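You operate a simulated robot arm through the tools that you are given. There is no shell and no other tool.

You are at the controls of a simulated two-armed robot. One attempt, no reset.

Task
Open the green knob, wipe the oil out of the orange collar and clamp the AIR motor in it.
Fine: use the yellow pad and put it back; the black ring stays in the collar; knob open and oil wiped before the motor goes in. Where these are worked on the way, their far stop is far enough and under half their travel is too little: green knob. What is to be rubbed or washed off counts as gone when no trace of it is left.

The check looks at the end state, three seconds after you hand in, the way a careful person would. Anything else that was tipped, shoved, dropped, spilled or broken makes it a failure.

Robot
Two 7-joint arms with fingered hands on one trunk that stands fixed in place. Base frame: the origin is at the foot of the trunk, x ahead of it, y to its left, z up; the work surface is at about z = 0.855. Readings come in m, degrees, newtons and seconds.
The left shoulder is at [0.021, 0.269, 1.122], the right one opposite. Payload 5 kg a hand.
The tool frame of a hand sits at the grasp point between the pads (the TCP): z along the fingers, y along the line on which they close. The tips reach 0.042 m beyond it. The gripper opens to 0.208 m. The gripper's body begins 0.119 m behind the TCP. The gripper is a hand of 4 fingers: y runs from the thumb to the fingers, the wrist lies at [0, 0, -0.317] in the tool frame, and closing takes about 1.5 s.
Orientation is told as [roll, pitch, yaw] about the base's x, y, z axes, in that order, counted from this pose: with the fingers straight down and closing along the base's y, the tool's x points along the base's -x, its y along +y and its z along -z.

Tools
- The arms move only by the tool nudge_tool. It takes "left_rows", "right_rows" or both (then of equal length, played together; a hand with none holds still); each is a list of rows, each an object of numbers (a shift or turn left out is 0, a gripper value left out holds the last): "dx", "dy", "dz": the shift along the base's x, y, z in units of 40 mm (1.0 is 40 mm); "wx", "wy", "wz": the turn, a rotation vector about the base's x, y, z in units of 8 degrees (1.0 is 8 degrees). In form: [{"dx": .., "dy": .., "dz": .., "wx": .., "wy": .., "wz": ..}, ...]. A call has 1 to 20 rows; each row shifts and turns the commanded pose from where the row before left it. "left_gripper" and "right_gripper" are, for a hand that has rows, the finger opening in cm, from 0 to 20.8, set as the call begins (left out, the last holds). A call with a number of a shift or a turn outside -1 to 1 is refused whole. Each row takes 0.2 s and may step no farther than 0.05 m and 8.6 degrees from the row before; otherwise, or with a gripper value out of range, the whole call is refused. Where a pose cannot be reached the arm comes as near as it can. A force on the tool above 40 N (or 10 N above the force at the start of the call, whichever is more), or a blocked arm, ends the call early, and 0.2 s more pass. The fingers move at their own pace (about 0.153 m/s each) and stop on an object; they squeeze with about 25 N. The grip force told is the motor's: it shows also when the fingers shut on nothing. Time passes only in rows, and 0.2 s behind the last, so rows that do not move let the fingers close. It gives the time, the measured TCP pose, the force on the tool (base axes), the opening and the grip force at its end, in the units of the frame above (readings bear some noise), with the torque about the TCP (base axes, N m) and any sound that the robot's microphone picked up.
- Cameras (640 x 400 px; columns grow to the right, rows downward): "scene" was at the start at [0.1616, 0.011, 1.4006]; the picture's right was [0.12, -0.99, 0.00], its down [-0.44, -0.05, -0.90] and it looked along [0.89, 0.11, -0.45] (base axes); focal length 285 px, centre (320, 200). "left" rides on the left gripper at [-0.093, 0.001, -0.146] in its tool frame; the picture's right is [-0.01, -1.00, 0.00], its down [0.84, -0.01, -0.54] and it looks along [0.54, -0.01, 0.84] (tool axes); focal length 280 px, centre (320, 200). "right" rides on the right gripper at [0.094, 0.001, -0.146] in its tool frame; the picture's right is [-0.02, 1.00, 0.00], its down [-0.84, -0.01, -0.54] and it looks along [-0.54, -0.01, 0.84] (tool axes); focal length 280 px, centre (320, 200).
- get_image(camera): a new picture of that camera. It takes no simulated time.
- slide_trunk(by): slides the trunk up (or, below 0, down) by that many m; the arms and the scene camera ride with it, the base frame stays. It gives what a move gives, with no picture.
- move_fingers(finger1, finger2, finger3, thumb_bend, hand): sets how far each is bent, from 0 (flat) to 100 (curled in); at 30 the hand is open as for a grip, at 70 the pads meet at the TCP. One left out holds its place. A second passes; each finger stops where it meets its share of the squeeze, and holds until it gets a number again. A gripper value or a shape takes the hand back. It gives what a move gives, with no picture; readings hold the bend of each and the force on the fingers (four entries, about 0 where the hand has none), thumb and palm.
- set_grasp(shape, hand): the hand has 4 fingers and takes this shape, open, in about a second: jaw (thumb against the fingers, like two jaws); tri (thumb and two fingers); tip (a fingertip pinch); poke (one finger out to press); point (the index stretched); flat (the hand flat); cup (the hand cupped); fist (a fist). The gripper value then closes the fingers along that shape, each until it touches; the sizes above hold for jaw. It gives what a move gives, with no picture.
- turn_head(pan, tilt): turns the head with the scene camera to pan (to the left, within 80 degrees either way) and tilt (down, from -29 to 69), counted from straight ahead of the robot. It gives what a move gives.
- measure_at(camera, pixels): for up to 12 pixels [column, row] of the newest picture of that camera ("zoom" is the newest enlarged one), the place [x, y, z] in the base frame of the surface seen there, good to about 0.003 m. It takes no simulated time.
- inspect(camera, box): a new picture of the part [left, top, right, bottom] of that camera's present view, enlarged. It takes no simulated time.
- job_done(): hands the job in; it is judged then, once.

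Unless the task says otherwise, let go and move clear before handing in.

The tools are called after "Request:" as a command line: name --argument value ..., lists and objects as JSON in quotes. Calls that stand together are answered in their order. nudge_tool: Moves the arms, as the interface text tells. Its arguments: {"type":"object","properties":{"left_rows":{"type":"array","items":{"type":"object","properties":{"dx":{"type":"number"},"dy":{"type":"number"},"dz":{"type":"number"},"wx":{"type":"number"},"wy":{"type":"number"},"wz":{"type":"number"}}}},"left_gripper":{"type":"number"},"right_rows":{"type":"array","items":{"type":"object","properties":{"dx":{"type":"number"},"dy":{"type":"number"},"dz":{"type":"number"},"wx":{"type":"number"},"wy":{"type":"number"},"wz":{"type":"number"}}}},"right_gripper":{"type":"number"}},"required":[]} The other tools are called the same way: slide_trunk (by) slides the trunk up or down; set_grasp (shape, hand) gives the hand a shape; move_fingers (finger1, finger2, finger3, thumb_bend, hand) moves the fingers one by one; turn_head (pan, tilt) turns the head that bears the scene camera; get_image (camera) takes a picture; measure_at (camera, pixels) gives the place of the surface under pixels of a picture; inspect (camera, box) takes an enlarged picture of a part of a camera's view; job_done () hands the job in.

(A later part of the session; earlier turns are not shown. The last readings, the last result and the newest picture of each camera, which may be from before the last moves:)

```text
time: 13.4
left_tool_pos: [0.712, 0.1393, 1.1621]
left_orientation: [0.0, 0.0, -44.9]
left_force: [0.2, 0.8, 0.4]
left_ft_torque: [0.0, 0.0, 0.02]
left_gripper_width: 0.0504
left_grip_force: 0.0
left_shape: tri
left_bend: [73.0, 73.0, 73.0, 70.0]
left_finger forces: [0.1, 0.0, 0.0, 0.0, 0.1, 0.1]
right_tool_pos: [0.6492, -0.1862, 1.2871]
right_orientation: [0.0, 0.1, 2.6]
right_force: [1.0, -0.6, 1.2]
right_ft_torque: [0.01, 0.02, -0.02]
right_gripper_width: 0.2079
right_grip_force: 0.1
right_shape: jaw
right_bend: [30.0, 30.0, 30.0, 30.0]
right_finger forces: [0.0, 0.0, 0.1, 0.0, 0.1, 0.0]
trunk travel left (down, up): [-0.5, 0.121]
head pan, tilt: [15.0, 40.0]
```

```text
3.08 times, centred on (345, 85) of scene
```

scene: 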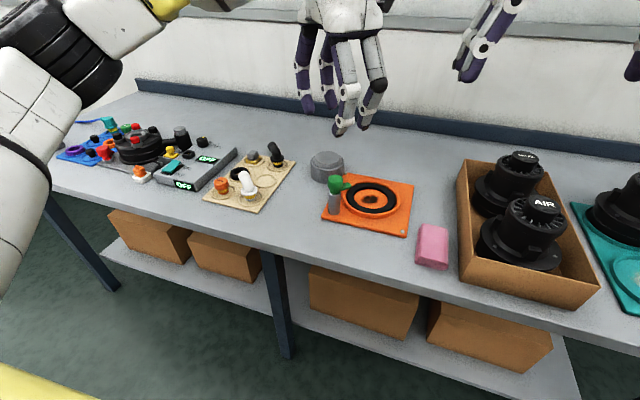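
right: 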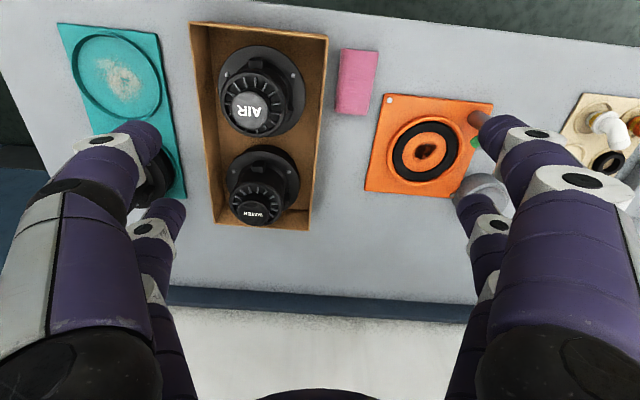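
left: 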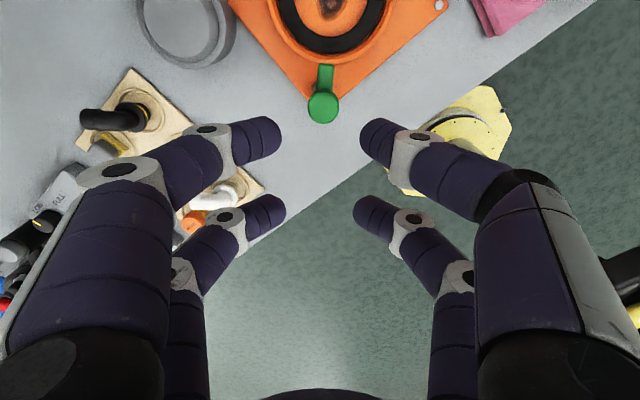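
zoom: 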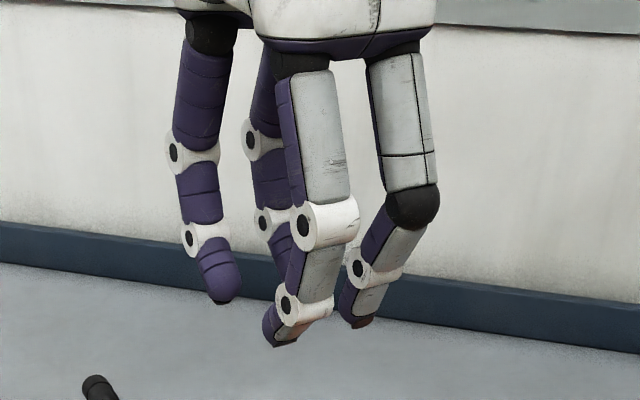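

All grip shapes use two finger pairs at tool x ≈ ±0.03, which suits closing the -x pair on the knob's arm like a fork wrench with the TCP on the barrel axis (≈(0.714,0.132)). I'll align and descend with a 6 cm opening.

Request:
set_grasp --hand "left" --shape "jaw"

Request:
nudge_tool --left_rows '[{"dx": 0.05, "dy": -0.17}, {"dz": -0.5}, {"dz": -0.5}, {"dz": -0.5}, {"dz": -0.5}, {}]' --left_gripper 6.5

Request:
get_image --camera "left"

Request:
inspect --camera "scene" --box '[260, 80, 440, 250]'

```text
time: 14.3
left_tool_pos: [0.7115, 0.1398, 1.1617]
left_orientation: [0.0, 0.0, -44.9]
left_force: [-0.3, -0.4, 0.4]
left_ft_torque: [0.02, -0.02, -0.03]
left_gripper_width: 0.2079
left_grip_force: 0.1
left_shape: jaw
left_bend: [30.0, 30.0, 30.0, 30.0]
left_finger forces: [0.0, 0.0, 0.0, 0.1, 0.1, 0.0]
right_tool_pos: [0.6483, -0.186, 1.2872]
right_orientation: [-0.1, -0.1, 2.4]
right_force: [0.2, -0.5, 0.3]
right_ft_torque: [-0.01, -0.01, -0.01]
right_gripper_width: 0.208
right_grip_force: 0.2
right_shape: jaw
right_bend: [30.0, 30.0, 30.0, 30.0]
right_finger forces: [0.0, 0.1, 0.0, 0.1, 0.0, 0.1]
trunk travel left (down, up): [-0.5, 0.121]
head pan, tilt: [15.0, 40.0]
```

```text
time: 15.7
left_tool_pos: [0.7153, 0.1299, 1.0798]
left_orientation: [0.0, 0.0, -44.9]
left_force: [-0.5, 1.1, -0.1]
left_ft_torque: [0.0, -0.01, 0.01]
left_gripper_width: 0.0652
left_grip_force: 0.2
left_shape: jaw
left_bend: [73.0, 73.0, 73.0, 70.0]
left_finger forces: [0.0, 0.0, 0.1, 0.0, 0.1, 0.0]
right_tool_pos: [0.6485, -0.1867, 1.2871]
right_orientation: [0.1, 0.0, 2.4]
right_force: [0.0, -0.1, 0.4]
right_ft_torque: [-0.04, 0.0, -0.05]
right_gripper_width: 0.2081
right_grip_force: 0.1
right_shape: jaw
right_bend: [30.0, 30.0, 30.0, 30.0]
right_finger forces: [0.1, 0.0, 0.1, 0.0, 0.1, 0.0]
trunk travel left (down, up): [-0.5, 0.121]
head pan, tilt: [15.0, 40.0]
```

```text
taken
```

left: 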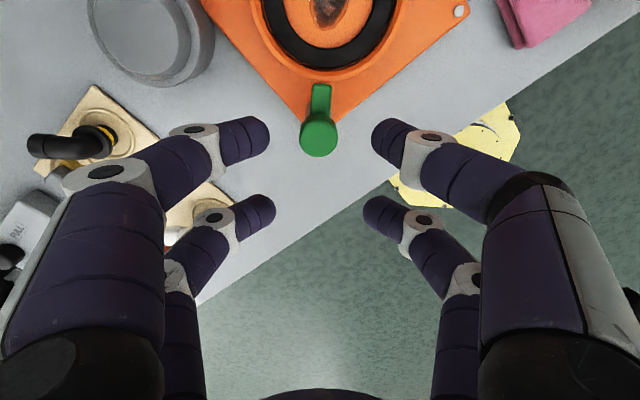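

```text
2.35 times, centred on (350, 165) of scene
```

zoom: 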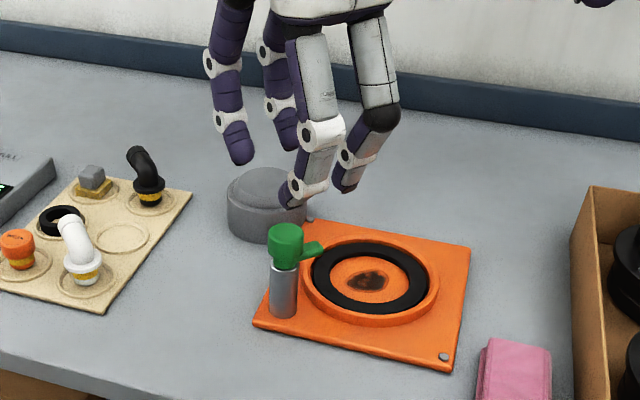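

The barrel top at (319,140) is just where the tool axis should project, so alignment is right. I'll descend to z ≈0.957.

Request:
nudge_tool --left_rows '[{"dz": -0.6}, {"dz": -0.6}, {"dz": -0.6}, {"dz": -0.6}, {"dz": -0.6}, {}]'

Request:
get_image --camera "left"

Request:
inspect --camera "scene" --box '[260, 100, 440, 250]'

```text
time: 17.1
left_tool_pos: [0.7133, 0.1307, 0.961]
left_orientation: [-0.1, -0.1, -44.9]
left_force: [0.1, 0.8, -0.5]
left_ft_torque: [0.02, 0.0, 0.0]
left_gripper_width: 0.0654
left_grip_force: 0.0
left_shape: jaw
left_bend: [73.0, 73.0, 73.0, 70.0]
left_finger forces: [0.1, 0.1, 0.1, 0.1, 0.1, 0.0]
right_tool_pos: [0.6483, -0.1868, 1.2869]
right_orientation: [0.0, 0.0, 2.5]
right_force: [-0.6, 0.0, 0.5]
right_ft_torque: [-0.02, -0.04, -0.02]
right_gripper_width: 0.2078
right_grip_force: 0.2
right_shape: jaw
right_bend: [30.0, 30.0, 30.0, 30.0]
right_finger forces: [0.1, 0.0, 0.0, 0.0, 0.1, 0.0]
trunk travel left (down, up): [-0.5, 0.121]
head pan, tilt: [15.0, 40.0]
```

```text
taken
```

left: 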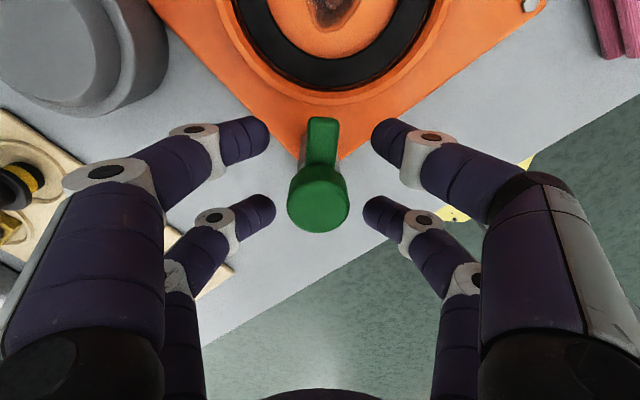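

```text
2.67 times, centred on (350, 175) of scene
```

zoom: 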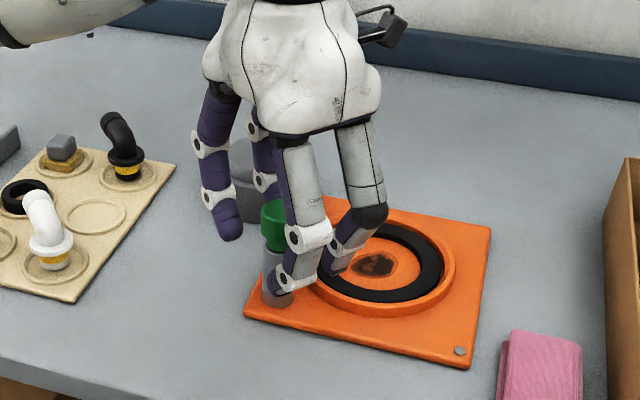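

Request:
nudge_tool --left_rows '[{}, {}, {}, {}, {}]' --left_gripper 1.0

Request:
get_image --camera "left"

```text
time: 18.3
left_tool_pos: [0.7125, 0.1318, 0.9604]
left_orientation: [0.0, 0.0, -44.9]
left_force: [0.8, -1.4, 1.9]
left_ft_torque: [-0.04, -0.07, 0.0]
left_gripper_width: 0.0115
left_grip_force: 0.1
left_shape: jaw
left_bend: [71.0, 71.0, 71.0, 70.0]
left_finger forces: [2.6, 0.0, 0.0, 0.0, 3.1, 0.1]
right_tool_pos: [0.6499, -0.1869, 1.2861]
right_orientation: [0.0, -0.1, 2.5]
right_force: [0.1, -0.6, -0.8]
right_ft_torque: [-0.01, -0.01, -0.02]
right_gripper_width: 0.2079
right_grip_force: 0.1
right_shape: jaw
right_bend: [30.0, 30.0, 30.0, 30.0]
right_finger forces: [0.0, 0.0, 0.0, 0.1, 0.1, 0.0]
trunk travel left (down, up): [-0.5, 0.121]
head pan, tilt: [15.0, 40.0]
```

```text
taken
```

left: 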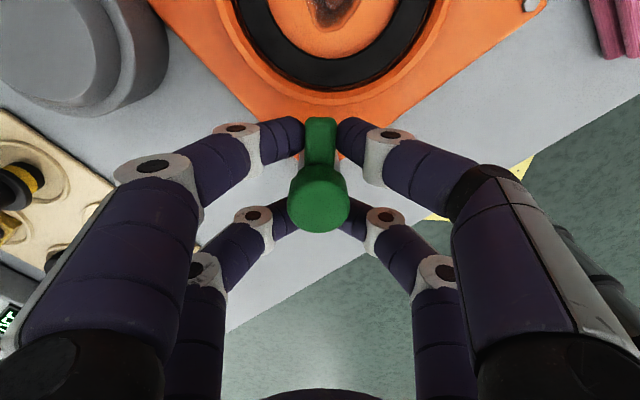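

The front pair (305,130)/(345,130) touches both sides of the arm. I'll try a gentle counter-clockwise turn and watch the torque.

Request:
nudge_tool --left_rows '[{"wz": 0.6}, {"wz": 0.6}, {"wz": 0.6}, {"wz": 0.6}]'

Request:
get_image --camera "left"

```text
time: 19.3
left_tool_pos: [0.7123, 0.1323, 0.9618]
left_orientation: [0.0, 0.0, -25.6]
left_force: [0.7, -2.1, -1.2]
left_ft_torque: [-0.05, -0.03, -0.01]
left_gripper_width: 0.0111
left_grip_force: 0.0
left_shape: jaw
left_bend: [65.0, 71.0, 71.0, 70.0]
left_finger forces: [2.2, 0.0, 0.0, 0.0, 3.3, 0.0]
right_tool_pos: [0.6489, -0.1865, 1.2869]
right_orientation: [0.0, 0.0, 2.6]
right_force: [0.0, 0.4, 0.1]
right_ft_torque: [0.01, 0.0, -0.01]
right_gripper_width: 0.2078
right_grip_force: 0.1
right_shape: jaw
right_bend: [30.0, 30.0, 30.0, 30.0]
right_finger forces: [0.0, 0.0, 0.1, 0.0, 0.0, 0.0]
trunk travel left (down, up): [-0.5, 0.121]
head pan, tilt: [15.0, 40.0]
```

```text
taken
```

left: 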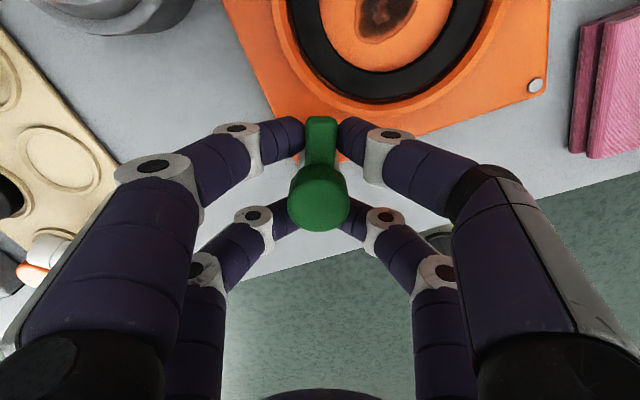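

The arm turns with the hand freely. Continuing counter-clockwise.

Request:
nudge_tool --left_rows '[{"wz": 0.8}, {"wz": 0.8}, {"wz": 0.8}, {"wz": 0.8}, {"wz": 0.8}]'

Request:
get_image --camera "left"

```text
time: 20.5
left_tool_pos: [0.7143, 0.132, 0.9625]
left_orientation: [0.1, 0.0, 6.4]
left_force: [1.2, -0.5, -4.2]
left_ft_torque: [-0.04, 0.07, -0.03]
left_gripper_width: 0.0111
left_grip_force: 0.0
left_shape: jaw
left_bend: [65.0, 71.0, 71.0, 70.0]
left_finger forces: [1.7, 0.0, 0.1, 0.0, 2.9, 0.0]
right_tool_pos: [0.6473, -0.1862, 1.2871]
right_orientation: [-0.1, -0.1, 2.5]
right_force: [0.5, 0.1, 0.3]
right_ft_torque: [-0.03, 0.02, 0.01]
right_gripper_width: 0.2078
right_grip_force: 0.1
right_shape: jaw
right_bend: [30.0, 30.0, 30.0, 30.0]
right_finger forces: [0.0, 0.0, 0.0, 0.1, 0.0, 0.0]
trunk travel left (down, up): [-0.5, 0.121]
head pan, tilt: [15.0, 40.0]
```

```text
taken
```

left: 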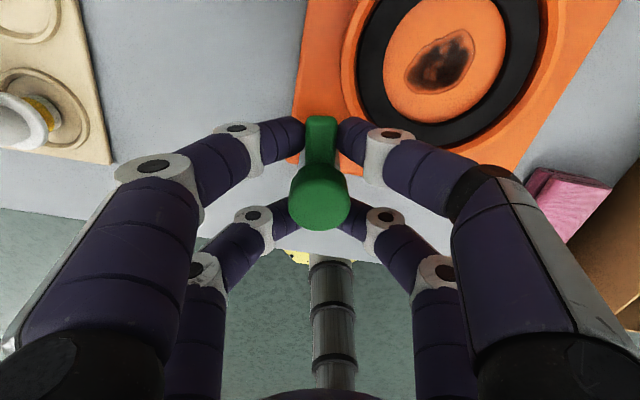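

Request:
nudge_tool --left_rows '[{"wz": 0.8}, {"wz": 0.8}, {"wz": 0.8}, {"wz": 0.8}, {"wz": 0.8}]'

Request:
get_image --camera "left"

```text
time: 21.7
left_tool_pos: [0.7141, 0.13, 0.9643]
left_orientation: [-0.1, -0.1, 38.2]
left_force: [1.5, -12.0, 2.1]
left_ft_torque: [-0.33, -0.12, -0.43]
left_gripper_width: 0.0123
left_grip_force: 0.1
left_shape: jaw
left_bend: [71.0, 71.0, 71.0, 70.0]
left_finger forces: [0.1, 0.0, 0.1, 0.1, 12.0, 0.1]
right_tool_pos: [0.6473, -0.1885, 1.2881]
right_orientation: [0.0, 0.1, 2.4]
right_force: [-0.4, 0.3, -0.1]
right_ft_torque: [0.03, 0.02, 0.0]
right_gripper_width: 0.2081
right_grip_force: 0.1
right_shape: jaw
right_bend: [30.0, 30.0, 30.0, 30.0]
right_finger forces: [0.1, 0.1, 0.1, 0.0, 0.1, 0.0]
trunk travel left (down, up): [-0.5, 0.121]
head pan, tilt: [15.0, 40.0]
```

```text
taken
```

left: 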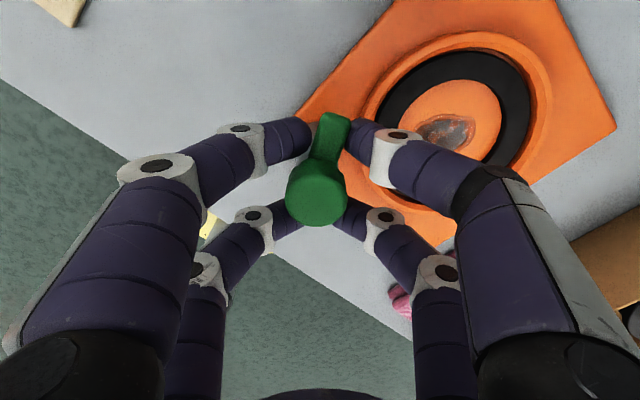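

The arm now lags in the grip (tilted at (333,120)) with 0.43 Nm of torque: likely the far stop. One small push more to confirm.

Request:
nudge_tool --left_rows '[{"wz": 0.5}, {}]'

Request:
get_image --camera "left"

```text
time: 22.3
left_tool_pos: [0.7127, 0.1296, 0.9634]
left_orientation: [-0.1, 0.1, 42.2]
left_force: [1.5, -18.4, 6.8]
left_ft_torque: [-0.55, -0.3, -0.71]
left_gripper_width: 0.0127
left_grip_force: 0.1
left_shape: jaw
left_bend: [71.0, 71.0, 71.0, 70.0]
left_finger forces: [0.0, 0.0, 0.1, 0.1, 18.3, 0.0]
right_tool_pos: [0.6494, -0.1882, 1.2871]
right_orientation: [0.0, 0.0, 2.4]
right_force: [0.0, 1.1, -0.5]
right_ft_torque: [-0.02, 0.0, 0.03]
right_gripper_width: 0.2078
right_grip_force: 0.0
right_shape: jaw
right_bend: [30.0, 30.0, 30.0, 30.0]
right_finger forces: [0.0, 0.0, 0.0, 0.0, 0.1, 0.0]
trunk travel left (down, up): [-0.5, 0.121]
head pan, tilt: [15.0, 40.0]
```

```text
taken
```

left: 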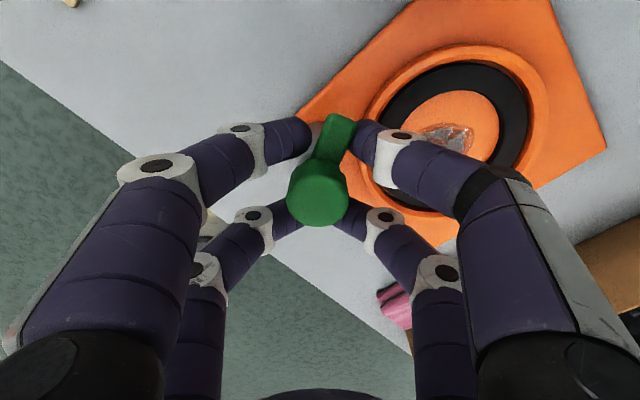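

That is the stop (arm at about +27°, i.e. ~72° of travel). I'll relax, open and lift off.

Request:
nudge_tool --left_rows '[{"wz": -0.9}, {"wz": -0.8}, {}]'

Request:
nudge_tool --left_rows '[{}, {}, {}, {}]' --left_gripper 6.5

Request:
nudge_tool --left_rows '[{"dz": 0.6}, {"dz": 0.8}, {"dz": 0.9}, {"dz": 0.9}, {"dz": 0.9}, {"dz": 0.9}]'

Request:
get_image --camera "left"

Request:
get_image --camera "scene"

```text
time: 23.1
left_tool_pos: [0.7139, 0.132, 0.962]
left_orientation: [0.2, 0.1, 28.7]
left_force: [0.9, -5.0, -1.8]
left_ft_torque: [-0.09, 0.07, -0.17]
left_gripper_width: 0.0074
left_grip_force: 21.4
left_shape: jaw
left_bend: [71.0, 70.0, 70.0, 70.0]
left_finger forces: [17.6, 0.0, 0.1, 0.1, 21.3, 0.0]
right_tool_pos: [0.6501, -0.1874, 1.2879]
right_orientation: [0.0, 0.0, 2.5]
right_force: [0.2, -0.8, -0.2]
right_ft_torque: [0.03, -0.01, -0.01]
right_gripper_width: 0.2079
right_grip_force: 0.1
right_shape: jaw
right_bend: [30.0, 30.0, 30.0, 30.0]
right_finger forces: [0.1, 0.0, 0.1, 0.0, 0.0, 0.1]
trunk travel left (down, up): [-0.5, 0.121]
head pan, tilt: [15.0, 40.0]
```

```text
time: 24.1
left_tool_pos: [0.7131, 0.1325, 0.9618]
left_orientation: [-0.1, 0.0, 28.7]
left_force: [-0.1, -0.9, 0.9]
left_ft_torque: [-0.02, 0.0, -0.02]
left_gripper_width: 0.0644
left_grip_force: 0.1
left_shape: jaw
left_bend: [74.0, 73.0, 73.0, 70.0]
left_finger forces: [0.0, 0.0, 0.1, 0.0, 0.0, 0.0]
right_tool_pos: [0.6492, -0.1862, 1.2867]
right_orientation: [0.0, -0.1, 2.5]
right_force: [-0.3, -0.1, 0.8]
right_ft_torque: [0.03, 0.04, -0.02]
right_gripper_width: 0.2079
right_grip_force: 0.1
right_shape: jaw
right_bend: [30.0, 30.0, 30.0, 30.0]
right_finger forces: [0.0, 0.0, 0.0, 0.0, 0.0, 0.0]
trunk travel left (down, up): [-0.5, 0.121]
head pan, tilt: [15.0, 40.0]
```

```text
time: 25.5
left_tool_pos: [0.7117, 0.1266, 1.1615]
left_orientation: [0.0, -0.2, 28.6]
left_force: [0.3, -0.7, 0.7]
left_ft_torque: [0.05, -0.09, 0.0]
left_gripper_width: 0.0645
left_grip_force: 0.0
left_shape: jaw
left_bend: [74.0, 73.0, 73.0, 70.0]
left_finger forces: [0.1, 0.1, 0.0, 0.0, 0.0, 0.0]
right_tool_pos: [0.6484, -0.1888, 1.2886]
right_orientation: [0.2, -0.2, 2.3]
right_force: [-2.6, -0.4, 1.0]
right_ft_torque: [0.06, -0.15, 0.0]
right_gripper_width: 0.2078
right_grip_force: 0.1
right_shape: jaw
right_bend: [30.0, 30.0, 30.0, 30.0]
right_finger forces: [0.0, 0.1, 0.1, 0.0, 0.1, 0.0]
trunk travel left (down, up): [-0.5, 0.121]
head pan, tilt: [15.0, 40.0]
```

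```text
taken
```

left: 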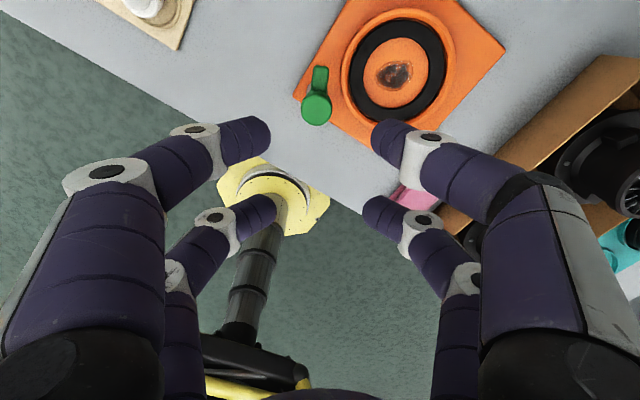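

```text
taken
```

scene: 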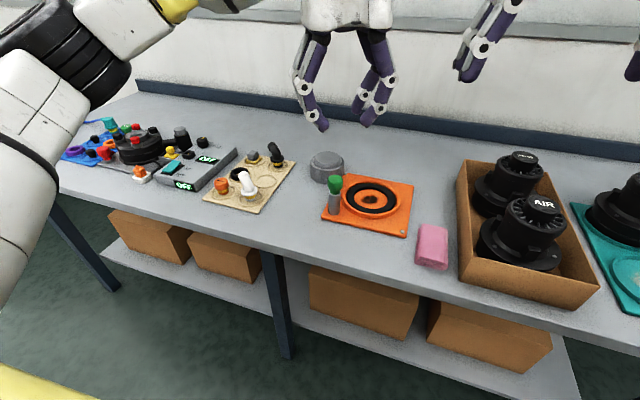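

The knob stands open at about +30°. Now the left hand goes to hover over the yellow pad at ≈(0.88,0.445).

Request:
nudge_tool --left_rows '[{"dx": 0.35, "dy": 0.9, "wz": -0.4}, {"dx": 0.35, "dy": 0.9, "wz": -0.4}, {"dx": 0.35, "dy": 0.9, "wz": -0.4}, {"dx": 0.35, "dy": 0.9, "wz": -0.4}, {"dx": 0.35, "dy": 0.9, "wz": -0.4}, {"dx": 0.35, "dy": 0.9, "wz": -0.4}, {"dx": 0.35, "dy": 0.9, "wz": -0.4}, {"dx": 0.35, "dy": 0.9, "wz": -0.4}, {"dx": 0.35, "dy": 0.8, "wz": -0.4}, {}]' --left_gripper 9

Request:
get_image --camera "left"

```text
time: 27.7
left_tool_pos: [0.8413, 0.4517, 1.159]
left_orientation: [0.1, 0.0, -0.3]
left_force: [1.1, -0.4, 0.4]
left_ft_torque: [0.04, -0.01, 0.0]
left_gripper_width: 0.0896
left_grip_force: 0.1
left_shape: jaw
left_bend: [73.0, 73.0, 73.0, 70.0]
left_finger forces: [0.0, 0.0, 0.0, 0.0, 0.1, 0.0]
right_tool_pos: [0.6497, -0.1858, 1.2873]
right_orientation: [-0.1, 0.0, 2.5]
right_force: [0.7, -0.7, 0.4]
right_ft_torque: [0.05, -0.01, 0.0]
right_gripper_width: 0.2077
right_grip_force: 0.1
right_shape: jaw
right_bend: [30.0, 30.0, 30.0, 30.0]
right_finger forces: [0.0, 0.1, 0.0, 0.0, 0.0, 0.0]
trunk travel left (down, up): [-0.5, 0.121]
head pan, tilt: [15.0, 40.0]
```

```text
taken
```

left: 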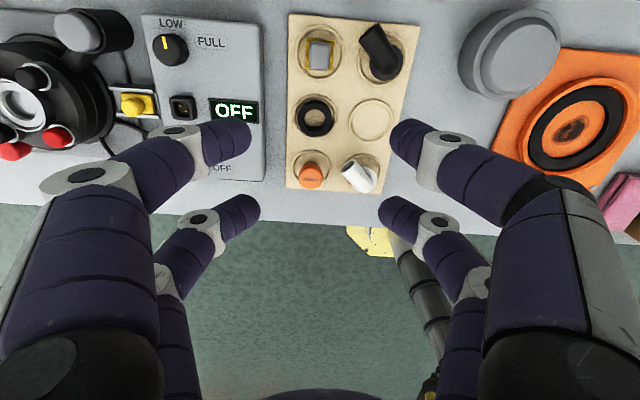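

Request:
inspect --camera "left" --box '[280, 10, 420, 110]'

Request:
measure_at --camera "zoom" --pixels '[[155, 160], [215, 170], [165, 215], [205, 215], [135, 130], [235, 145], [110, 235], [240, 245], [185, 180], [180, 230], [115, 180], [470, 200]]'

```text
4.00 times, centred on (350, 60) of left
```

zoom: 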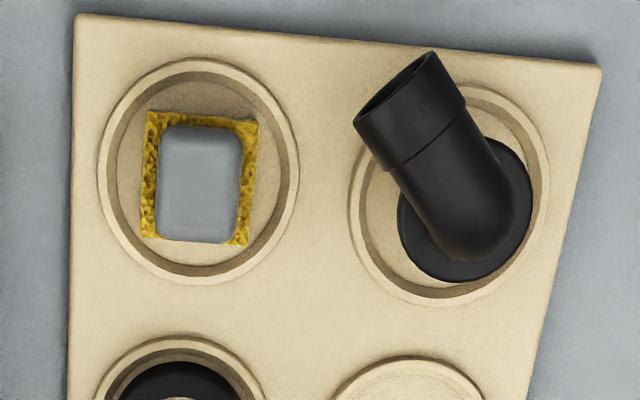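

```text
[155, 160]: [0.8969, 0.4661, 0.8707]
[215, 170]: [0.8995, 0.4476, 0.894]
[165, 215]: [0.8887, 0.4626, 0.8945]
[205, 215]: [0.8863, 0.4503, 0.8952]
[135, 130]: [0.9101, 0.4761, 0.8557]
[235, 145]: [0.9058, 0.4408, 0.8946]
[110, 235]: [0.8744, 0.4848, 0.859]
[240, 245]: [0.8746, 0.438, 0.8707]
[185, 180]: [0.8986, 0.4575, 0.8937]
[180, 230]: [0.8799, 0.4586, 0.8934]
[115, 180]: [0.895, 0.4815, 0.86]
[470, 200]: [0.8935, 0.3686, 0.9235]
```

The pad is about 0.035×0.045 m with a grey grip ≈0.025×0.034 m centred ≈(0.8955,0.453), top 0.8945. I check the neighbouring black ring's extent before closing nearby.

Request:
inspect --camera "left" --box '[280, 70, 380, 150]'

Request:
measure_at --camera "zoom" --pixels '[[225, 190], [225, 225], [225, 400], [130, 300], [300, 300], [225, 160], [270, 210], [170, 210]]'

```text
5.00 times, centred on (330, 110) of left
```

zoom: 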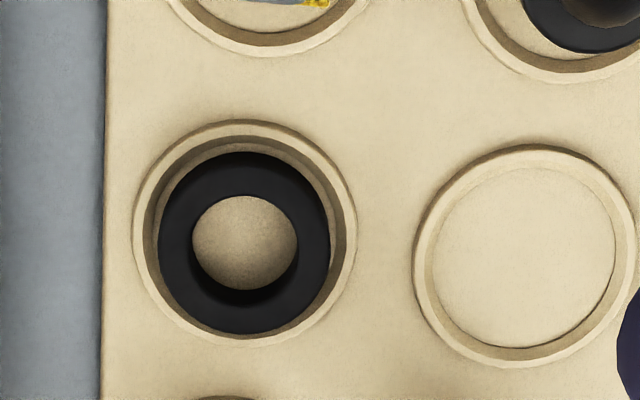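

```text
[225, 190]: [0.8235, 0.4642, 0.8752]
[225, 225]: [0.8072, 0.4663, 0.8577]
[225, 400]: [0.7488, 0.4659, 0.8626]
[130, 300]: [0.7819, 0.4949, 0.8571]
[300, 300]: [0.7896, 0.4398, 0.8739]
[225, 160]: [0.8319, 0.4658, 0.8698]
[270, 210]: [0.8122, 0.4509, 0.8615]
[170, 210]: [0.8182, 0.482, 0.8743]
```

The ring's top is 0.875, so the tips must stay above ~0.88. I move ahead and part of the way down, then check.

Request:
nudge_tool --left_rows '[{"dx": 0.34, "dz": -0.6}, {"dx": 0.34, "dz": -0.8}, {"dz": -0.8}, {"dz": -0.8}, {"dz": -0.8}, {"dz": -0.5}, {}]' --left_gripper 6.5

Request:
get_image --camera "left"

Request:
inspect --camera "scene" --box '[180, 60, 340, 220]'

```text
time: 29.3
left_tool_pos: [0.8682, 0.4548, 0.9894]
left_orientation: [-0.1, 0.0, -0.1]
left_force: [-0.6, 0.3, 1.4]
left_ft_torque: [0.02, -0.02, -0.01]
left_gripper_width: 0.0655
left_grip_force: 0.1
left_shape: jaw
left_bend: [73.0, 73.0, 73.0, 70.0]
left_finger forces: [0.1, 0.0, 0.1, 0.0, 0.1, 0.1]
right_tool_pos: [0.6489, -0.1878, 1.2869]
right_orientation: [0.0, 0.1, 2.6]
right_force: [-0.1, 0.3, 0.0]
right_ft_torque: [0.02, 0.02, -0.02]
right_gripper_width: 0.2079
right_grip_force: 0.1
right_shape: jaw
right_bend: [30.0, 30.0, 30.0, 30.0]
right_finger forces: [0.0, 0.0, 0.0, 0.0, 0.0, 0.0]
trunk travel left (down, up): [-0.5, 0.121]
head pan, tilt: [15.0, 40.0]
```

```text
taken
```

left: 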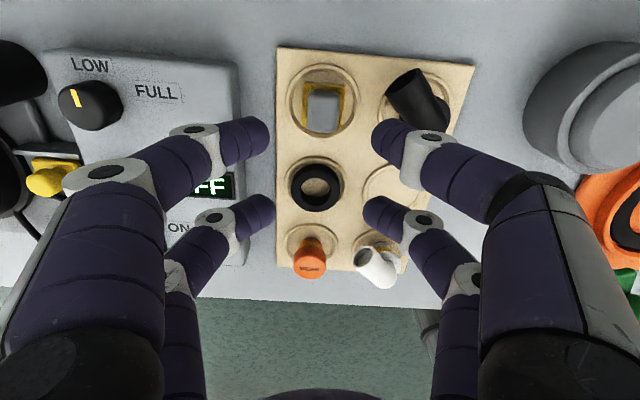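

```text
2.50 times, centred on (260, 140) of scene
```

zoom: 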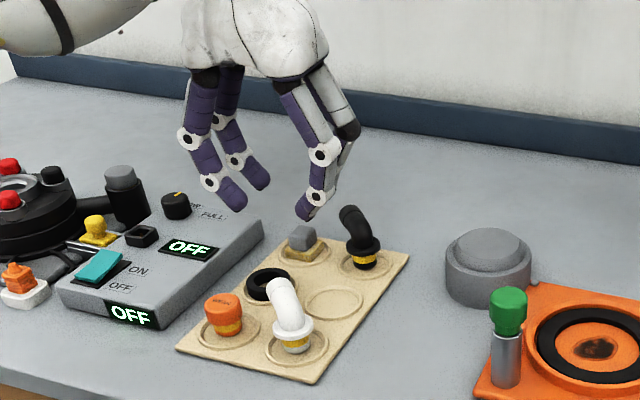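

Request:
inspect --camera "left" --box '[270, 50, 470, 170]'

Request:
measure_at --camera "zoom" --pixels '[[378, 115], [385, 100], [430, 70], [395, 135], [345, 260], [350, 235], [340, 275], [400, 270], [170, 175], [140, 175], [200, 175], [170, 120]]'

```text
3.20 times, centred on (370, 110) of left
```

zoom: 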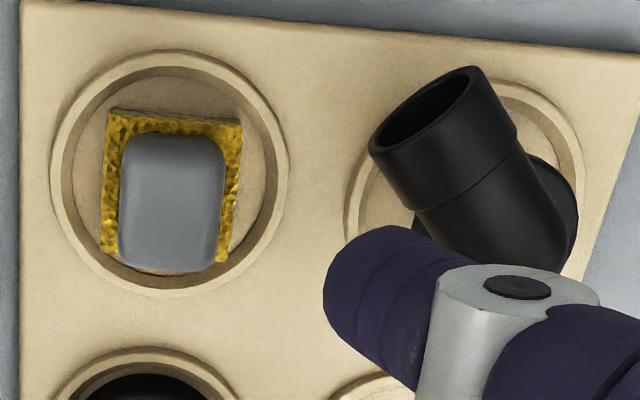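

```text
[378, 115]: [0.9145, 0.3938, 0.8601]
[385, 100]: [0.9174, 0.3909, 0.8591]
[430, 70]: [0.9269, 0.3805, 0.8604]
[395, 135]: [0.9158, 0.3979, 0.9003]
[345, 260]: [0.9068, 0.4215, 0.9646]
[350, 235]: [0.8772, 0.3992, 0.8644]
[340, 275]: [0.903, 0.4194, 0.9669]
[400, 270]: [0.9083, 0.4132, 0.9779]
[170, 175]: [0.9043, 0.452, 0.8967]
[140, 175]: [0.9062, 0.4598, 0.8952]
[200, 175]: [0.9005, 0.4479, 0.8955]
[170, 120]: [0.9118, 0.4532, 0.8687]
```

Request:
measure_at --camera "zoom" --pixels '[[374, 152], [380, 160], [390, 175], [405, 195], [415, 205], [425, 215], [440, 190], [470, 160], [440, 120], [480, 80], [500, 120], [550, 250]]'

Request:
inspect --camera "scene" --box '[235, 130, 305, 190]'

Request:
measure_at --camera "zoom" --pixels '[[345, 90], [345, 115], [320, 110], [370, 110], [360, 165], [390, 130], [160, 170], [140, 200], [170, 220], [190, 170], [130, 215], [370, 85]]'

```text
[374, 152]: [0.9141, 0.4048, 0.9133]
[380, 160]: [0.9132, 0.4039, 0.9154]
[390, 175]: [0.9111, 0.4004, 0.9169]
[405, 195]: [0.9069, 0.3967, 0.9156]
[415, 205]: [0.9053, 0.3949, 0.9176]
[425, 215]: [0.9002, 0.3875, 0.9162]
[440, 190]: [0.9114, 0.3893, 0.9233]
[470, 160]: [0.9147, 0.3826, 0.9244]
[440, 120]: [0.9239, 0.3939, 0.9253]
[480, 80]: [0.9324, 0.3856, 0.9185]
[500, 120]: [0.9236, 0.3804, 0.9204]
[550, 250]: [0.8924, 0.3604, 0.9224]
```

```text
6.67 times, centred on (270, 160) of scene
```

zoom: 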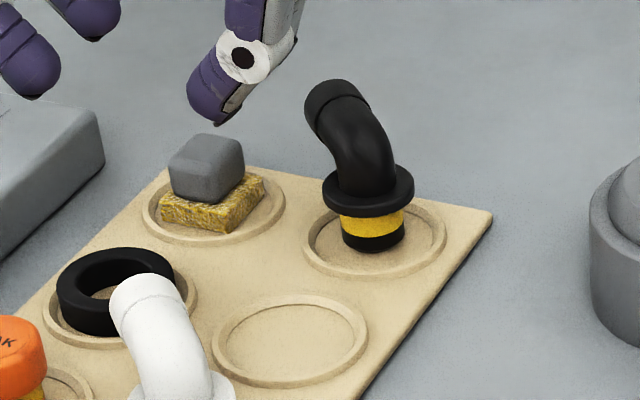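

```text
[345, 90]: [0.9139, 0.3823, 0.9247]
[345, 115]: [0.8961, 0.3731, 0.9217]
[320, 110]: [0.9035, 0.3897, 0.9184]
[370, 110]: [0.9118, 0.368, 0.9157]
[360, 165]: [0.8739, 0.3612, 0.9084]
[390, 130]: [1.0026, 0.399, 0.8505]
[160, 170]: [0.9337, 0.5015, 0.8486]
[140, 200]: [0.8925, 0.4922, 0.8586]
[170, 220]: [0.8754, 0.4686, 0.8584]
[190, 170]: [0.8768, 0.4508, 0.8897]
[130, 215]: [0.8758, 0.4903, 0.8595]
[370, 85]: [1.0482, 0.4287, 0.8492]
```

The elbow's mouth reaches y≈0.405 at x=0.914 but only 0.387 at x=0.90. I'll grip the near part of the handle (TCP x≈0.858) with a narrow 4.2 cm opening and descend to z≈0.925.

Request:
nudge_tool --left_rows '[{"dx": -0.25, "dy": -0.05}, {}, {}, {"dz": -0.4}, {"dz": -0.4}, {"dz": -0.4}, {"dz": -0.4}, {}]' --left_gripper 4.2

Request:
get_image --camera "left"

Request:
inspect --camera "scene" --box '[215, 110, 315, 200]'

```text
time: 31.1
left_tool_pos: [0.856, 0.4503, 0.9268]
left_orientation: [0.0, 0.0, -0.2]
left_force: [-0.6, -0.3, 0.8]
left_ft_torque: [-0.01, 0.02, 0.04]
left_gripper_width: 0.0427
left_grip_force: 0.0
left_shape: jaw
left_bend: [73.0, 73.0, 73.0, 70.0]
left_finger forces: [0.1, 0.0, 0.0, 0.0, 0.0, 0.1]
right_tool_pos: [0.6494, -0.1871, 1.2884]
right_orientation: [0.1, 0.0, 2.5]
right_force: [0.1, 0.2, 0.7]
right_ft_torque: [0.0, 0.01, -0.01]
right_gripper_width: 0.208
right_grip_force: 0.0
right_shape: jaw
right_bend: [30.0, 30.0, 30.0, 30.0]
right_finger forces: [0.0, 0.0, 0.0, 0.1, 0.0, 0.0]
trunk travel left (down, up): [-0.5, 0.121]
head pan, tilt: [15.0, 40.0]
```

```text
taken
```

left: 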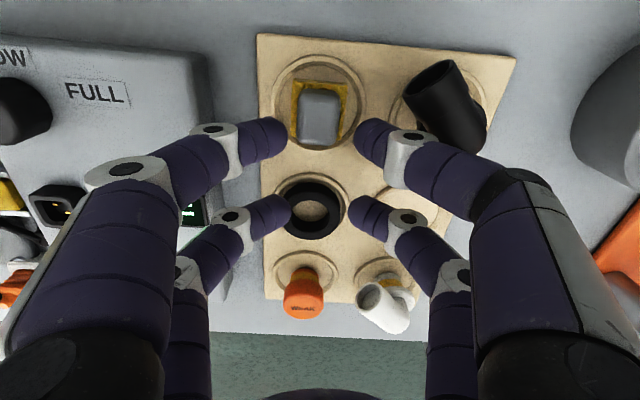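

```text
4.44 times, centred on (265, 155) of scene
```

zoom: 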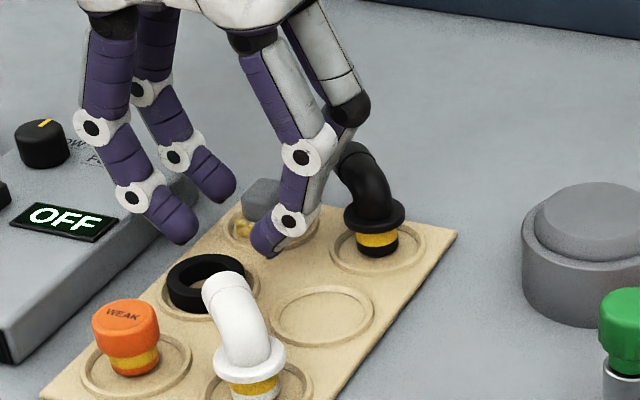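

Request:
inspect --camera "left" --box '[240, 60, 400, 180]'

Request:
measure_at --camera "zoom" --pixels '[[185, 290], [170, 250], [470, 250], [460, 300], [180, 310], [320, 130], [320, 260], [320, 320], [250, 200], [395, 200]]'

```text
3.33 times, centred on (320, 120) of left
```

zoom: 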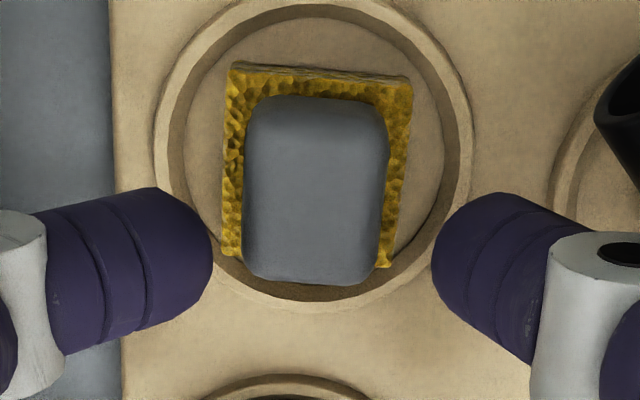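

```text
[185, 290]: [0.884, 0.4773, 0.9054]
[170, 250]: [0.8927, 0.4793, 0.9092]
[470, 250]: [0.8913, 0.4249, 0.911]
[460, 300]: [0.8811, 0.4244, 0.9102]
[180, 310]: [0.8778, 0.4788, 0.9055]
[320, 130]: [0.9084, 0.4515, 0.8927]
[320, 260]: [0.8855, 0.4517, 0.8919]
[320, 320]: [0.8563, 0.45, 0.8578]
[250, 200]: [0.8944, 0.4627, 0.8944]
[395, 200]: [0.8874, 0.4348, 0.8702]
```

Request:
inspect --camera "scene" --box '[235, 130, 305, 190]'

Request:
measure_at --camera "zoom" --pixels '[[270, 240], [275, 255], [265, 248], [285, 225], [140, 240], [260, 240], [128, 228], [200, 165], [190, 190], [200, 150]]'

```text
6.67 times, centred on (270, 160) of scene
```

zoom: 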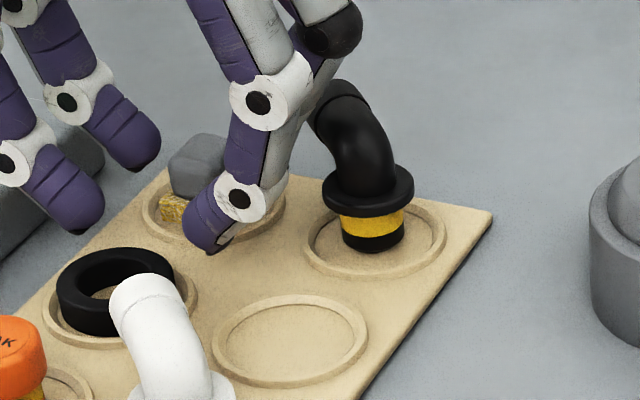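

```text
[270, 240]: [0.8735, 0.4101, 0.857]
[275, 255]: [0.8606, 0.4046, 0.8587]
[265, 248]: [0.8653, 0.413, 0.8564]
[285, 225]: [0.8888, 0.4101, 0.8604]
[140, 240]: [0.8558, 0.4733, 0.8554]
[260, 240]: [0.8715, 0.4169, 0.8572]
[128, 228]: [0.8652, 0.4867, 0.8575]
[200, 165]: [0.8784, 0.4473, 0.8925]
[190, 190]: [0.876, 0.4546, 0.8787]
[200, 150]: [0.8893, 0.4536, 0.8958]
```

Request:
measure_at --camera "zoom" --pixels '[[205, 248], [212, 250], [200, 240], [195, 215], [80, 228], [75, 215], [140, 168], [135, 155], [230, 235], [218, 252]]'

```text
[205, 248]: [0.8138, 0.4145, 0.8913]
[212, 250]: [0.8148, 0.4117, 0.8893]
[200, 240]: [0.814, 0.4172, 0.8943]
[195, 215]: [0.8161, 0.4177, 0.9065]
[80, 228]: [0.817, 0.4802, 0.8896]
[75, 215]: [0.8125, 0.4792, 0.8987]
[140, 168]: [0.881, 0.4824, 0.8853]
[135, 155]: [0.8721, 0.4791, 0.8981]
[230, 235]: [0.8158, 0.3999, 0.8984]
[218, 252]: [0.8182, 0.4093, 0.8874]
```

The far pair's tips sit at z≈0.886 (0.041 below TCP), directly over the spare ring (top 0.875). I'll go down just 4–5 mm more, then close on the handle.

Request:
nudge_tool --left_rows '[{"dz": -0.12}, {}]'

Request:
nudge_tool --left_rows '[{}, {}, {}, {}, {}]' --left_gripper 0.5

Request:
get_image --camera "left"

Request:
inspect --camera "scene" --box '[235, 130, 305, 190]'

```text
time: 31.7
left_tool_pos: [0.8557, 0.4489, 0.9219]
left_orientation: [0.0, 0.0, -0.2]
left_force: [0.3, 0.5, 0.0]
left_ft_torque: [-0.01, 0.0, 0.0]
left_gripper_width: 0.0425
left_grip_force: 0.1
left_shape: jaw
left_bend: [73.0, 73.0, 73.0, 70.0]
left_finger forces: [0.0, 0.1, 0.1, 0.1, 0.0, 0.1]
right_tool_pos: [0.6485, -0.1877, 1.2856]
right_orientation: [0.0, 0.0, 2.5]
right_force: [0.2, -0.8, 0.6]
right_ft_torque: [-0.02, 0.0, 0.03]
right_gripper_width: 0.2077
right_grip_force: 0.1
right_shape: jaw
right_bend: [30.0, 30.0, 30.0, 30.0]
right_finger forces: [0.0, 0.0, 0.1, 0.0, 0.0, 0.1]
trunk travel left (down, up): [-0.5, 0.121]
head pan, tilt: [15.0, 40.0]
```

```text
time: 32.9
left_tool_pos: [0.8569, 0.4505, 0.9214]
left_orientation: [0.0, 0.0, -0.2]
left_force: [0.5, -0.1, 0.0]
left_ft_torque: [0.02, 0.01, -0.01]
left_gripper_width: 0.0092
left_grip_force: 25.9
left_shape: jaw
left_bend: [72.0, 70.0, 70.0, 70.0]
left_finger forces: [23.2, 0.0, 0.0, 0.0, 23.2, 0.1]
right_tool_pos: [0.6487, -0.1875, 1.2866]
right_orientation: [0.0, -0.1, 2.5]
right_force: [-0.6, -0.1, 0.5]
right_ft_torque: [-0.01, 0.03, -0.01]
right_gripper_width: 0.2079
right_grip_force: 0.1
right_shape: jaw
right_bend: [30.0, 30.0, 30.0, 30.0]
right_finger forces: [0.0, 0.1, 0.0, 0.0, 0.0, 0.0]
trunk travel left (down, up): [-0.5, 0.121]
head pan, tilt: [15.0, 40.0]
```

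```text
taken
```

left: 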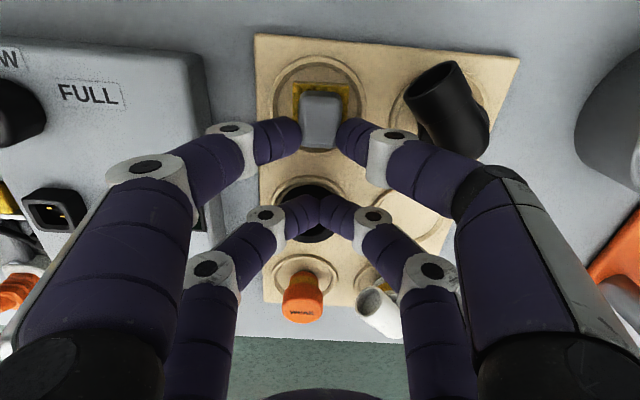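

```text
6.67 times, centred on (270, 160) of scene
```

zoom: 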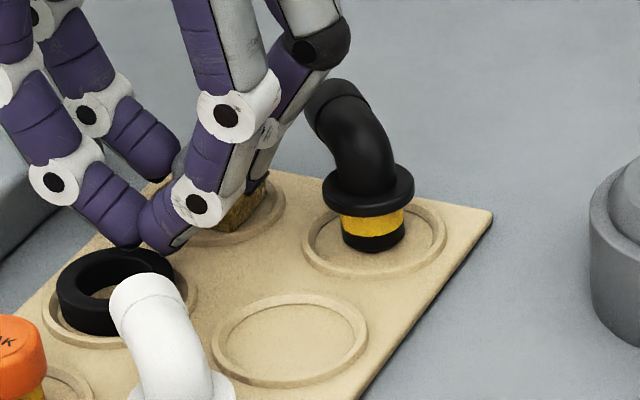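

The front pair grips the handle with 23 N (pickup pose (0.857,0.4505,0.9214), yaw 0). Lifting straight up.

Request:
nudge_tool --left_rows '[{"dz": 0.2}, {"dz": 0.4}, {"dz": 0.6}, {"dz": 0.8}, {"dz": 0.8}, {"dz": 0.8}, {}]'

Request:
get_image --camera "left"

Request:
inspect --camera "scene" --box '[200, 50, 330, 190]'

```text
time: 34.5
left_tool_pos: [0.855, 0.4508, 1.0645]
left_orientation: [0.0, 0.0, -0.1]
left_force: [0.2, 0.1, -0.7]
left_ft_torque: [-0.05, 0.05, -0.03]
left_gripper_width: 0.0095
left_grip_force: 25.2
left_shape: jaw
left_bend: [72.0, 70.0, 70.0, 70.0]
left_finger forces: [23.1, 0.0, 0.0, 0.0, 23.2, 0.0]
right_tool_pos: [0.6495, -0.1868, 1.2865]
right_orientation: [0.0, 0.0, 2.5]
right_force: [0.6, 1.0, -1.1]
right_ft_torque: [-0.05, 0.05, -0.03]
right_gripper_width: 0.208
right_grip_force: 0.2
right_shape: jaw
right_bend: [30.0, 30.0, 30.0, 30.0]
right_finger forces: [0.0, 0.0, 0.0, 0.0, 0.0, 0.1]
trunk travel left (down, up): [-0.5, 0.121]
head pan, tilt: [15.0, 40.0]
```

```text
taken
```

left: 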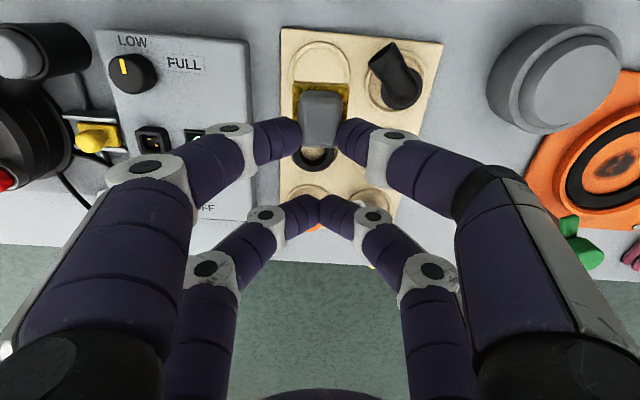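

```text
2.86 times, centred on (265, 120) of scene
```

zoom: 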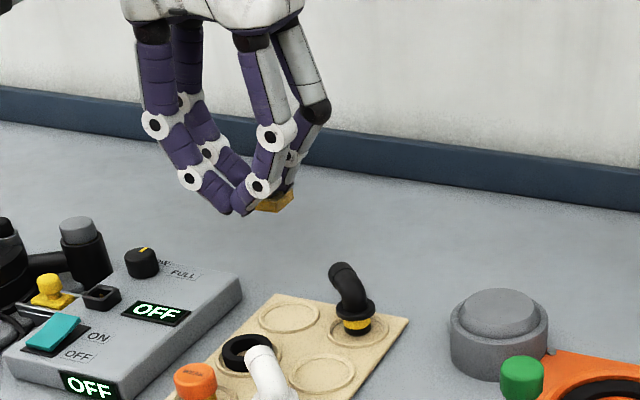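

The pad is held level. Pad centre is ≈0.0385 m ahead of the TCP, bottom ≈0.064 below it. I'll carry it over the collar with yaw 60° (keeping clear of the knob) while the right hand moves aside.

Request:
nudge_tool --left_rows '[{"dx": -0.18, "dy": -0.9, "wz": 0.625}, {"dx": -0.18, "dy": -0.9, "wz": 0.625}, {"dx": -0.18, "dy": -0.9, "wz": 0.625}, {"dx": -0.18, "dy": -0.9, "wz": 0.625}, {"dx": -0.18, "dy": -0.9, "wz": 0.625}, {"dx": -0.18, "dy": -0.9, "wz": 0.625}, {"dx": -0.18, "dy": -0.9, "wz": 0.625}, {"dx": -0.18, "dy": -0.9, "wz": 0.625}, {"dx": -0.18, "dy": -0.9, "wz": 0.625}, {"dx": -0.18, "dy": -0.9, "wz": 0.625}, {"dx": -0.18, "dy": -0.9, "wz": 0.625}, {"dx": -0.18, "dy": -0.9, "wz": 0.625}, {}]' --right_rows '[{"dy": -0.22}, {"dy": -0.22}, {"dy": -0.22}, {"dy": -0.22}, {"dy": -0.22}, {"dy": -0.22}, {"dy": -0.22}, {"dy": -0.22}, {"dy": -0.22}, {"dy": -0.22}, {"dy": -0.22}, {"dy": -0.22}, {}]'

Request:
get_image --camera "left"

Request:
get_image --camera "scene"

```text
time: 37.3
left_tool_pos: [0.7712, 0.0185, 1.0665]
left_orientation: [0.1, 0.0, 59.9]
left_force: [-0.3, 0.6, -0.4]
left_ft_torque: [-0.11, 0.06, 0.0]
left_gripper_width: 0.0094
left_grip_force: 25.1
left_shape: jaw
left_bend: [72.0, 70.0, 70.0, 70.0]
left_finger forces: [23.2, 0.0, 0.0, 0.0, 23.1, 0.0]
right_tool_pos: [0.6476, -0.2911, 1.2868]
right_orientation: [0.0, 0.1, 2.7]
right_force: [0.3, 1.3, -0.7]
right_ft_torque: [-0.16, 0.0, 0.0]
right_gripper_width: 0.2082
right_grip_force: 0.1
right_shape: jaw
right_bend: [30.0, 30.0, 30.0, 30.0]
right_finger forces: [0.0, 0.0, 0.1, 0.0, 0.0, 0.1]
trunk travel left (down, up): [-0.5, 0.121]
head pan, tilt: [15.0, 40.0]
```

```text
taken
```

left: 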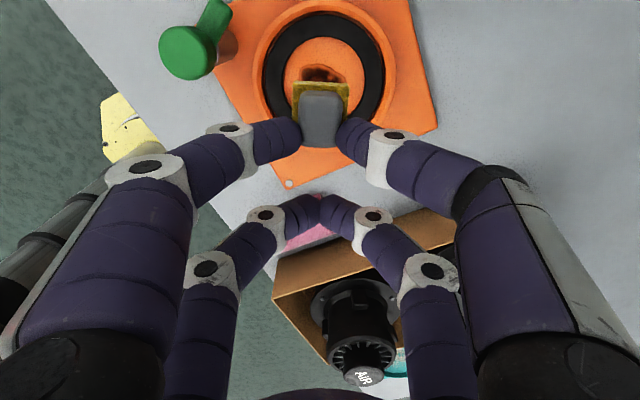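

```text
taken
```

scene: 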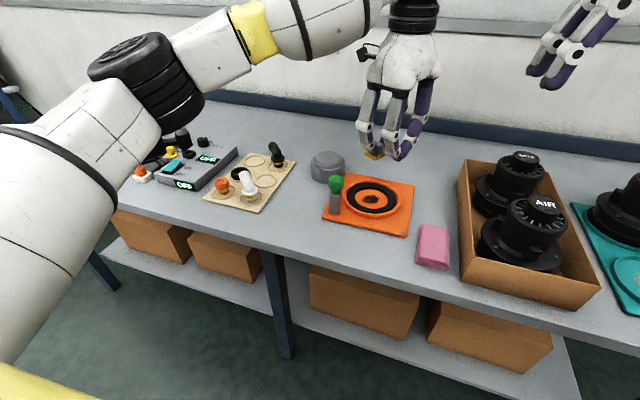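

Pad is above the ring hole. I'll descend to just above the oil (TCP z≈0.934).

Request:
nudge_tool --left_rows '[{"dx": -0.03, "dy": -0.06, "dz": -0.6}, {"dz": -0.8}, {"dz": -0.8}, {"dz": -0.6}, {"dz": -0.5}, {}]'

Request:
get_image --camera "left"

Request:
inspect --camera "scene" --box '[300, 90, 440, 250]'

```text
time: 38.7
left_tool_pos: [0.7681, 0.0139, 0.9356]
left_orientation: [-0.1, 0.0, 59.9]
left_force: [-0.5, 0.0, 0.3]
left_ft_torque: [0.0, -0.01, 0.0]
left_gripper_width: 0.0093
left_grip_force: 25.1
left_shape: jaw
left_bend: [72.0, 70.0, 70.0, 70.0]
left_finger forces: [23.2, 0.0, 0.0, 0.1, 23.2, 0.1]
right_tool_pos: [0.6464, -0.292, 1.2878]
right_orientation: [0.0, 0.0, 2.5]
right_force: [-0.1, 0.3, 0.0]
right_ft_torque: [0.0, -0.02, 0.03]
right_gripper_width: 0.2078
right_grip_force: 0.1
right_shape: jaw
right_bend: [30.0, 30.0, 30.0, 30.0]
right_finger forces: [0.0, 0.0, 0.0, 0.0, 0.0, 0.0]
trunk travel left (down, up): [-0.5, 0.121]
head pan, tilt: [15.0, 40.0]
```

```text
taken
```

left: 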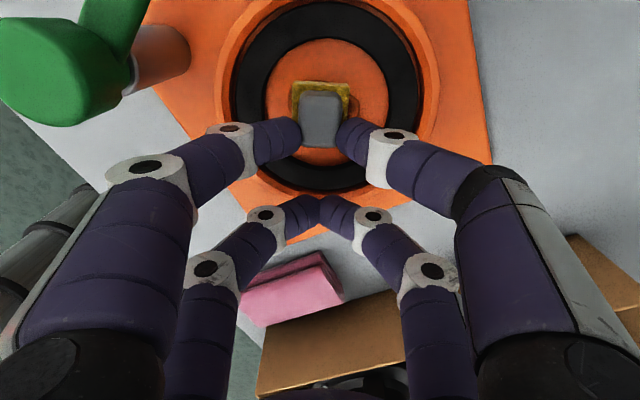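

```text
2.50 times, centred on (370, 170) of scene
```

zoom: 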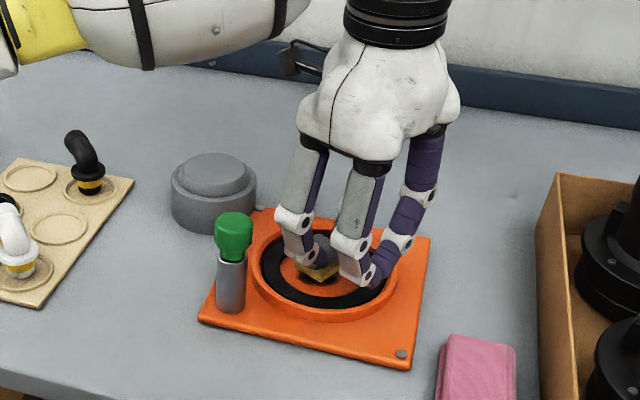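

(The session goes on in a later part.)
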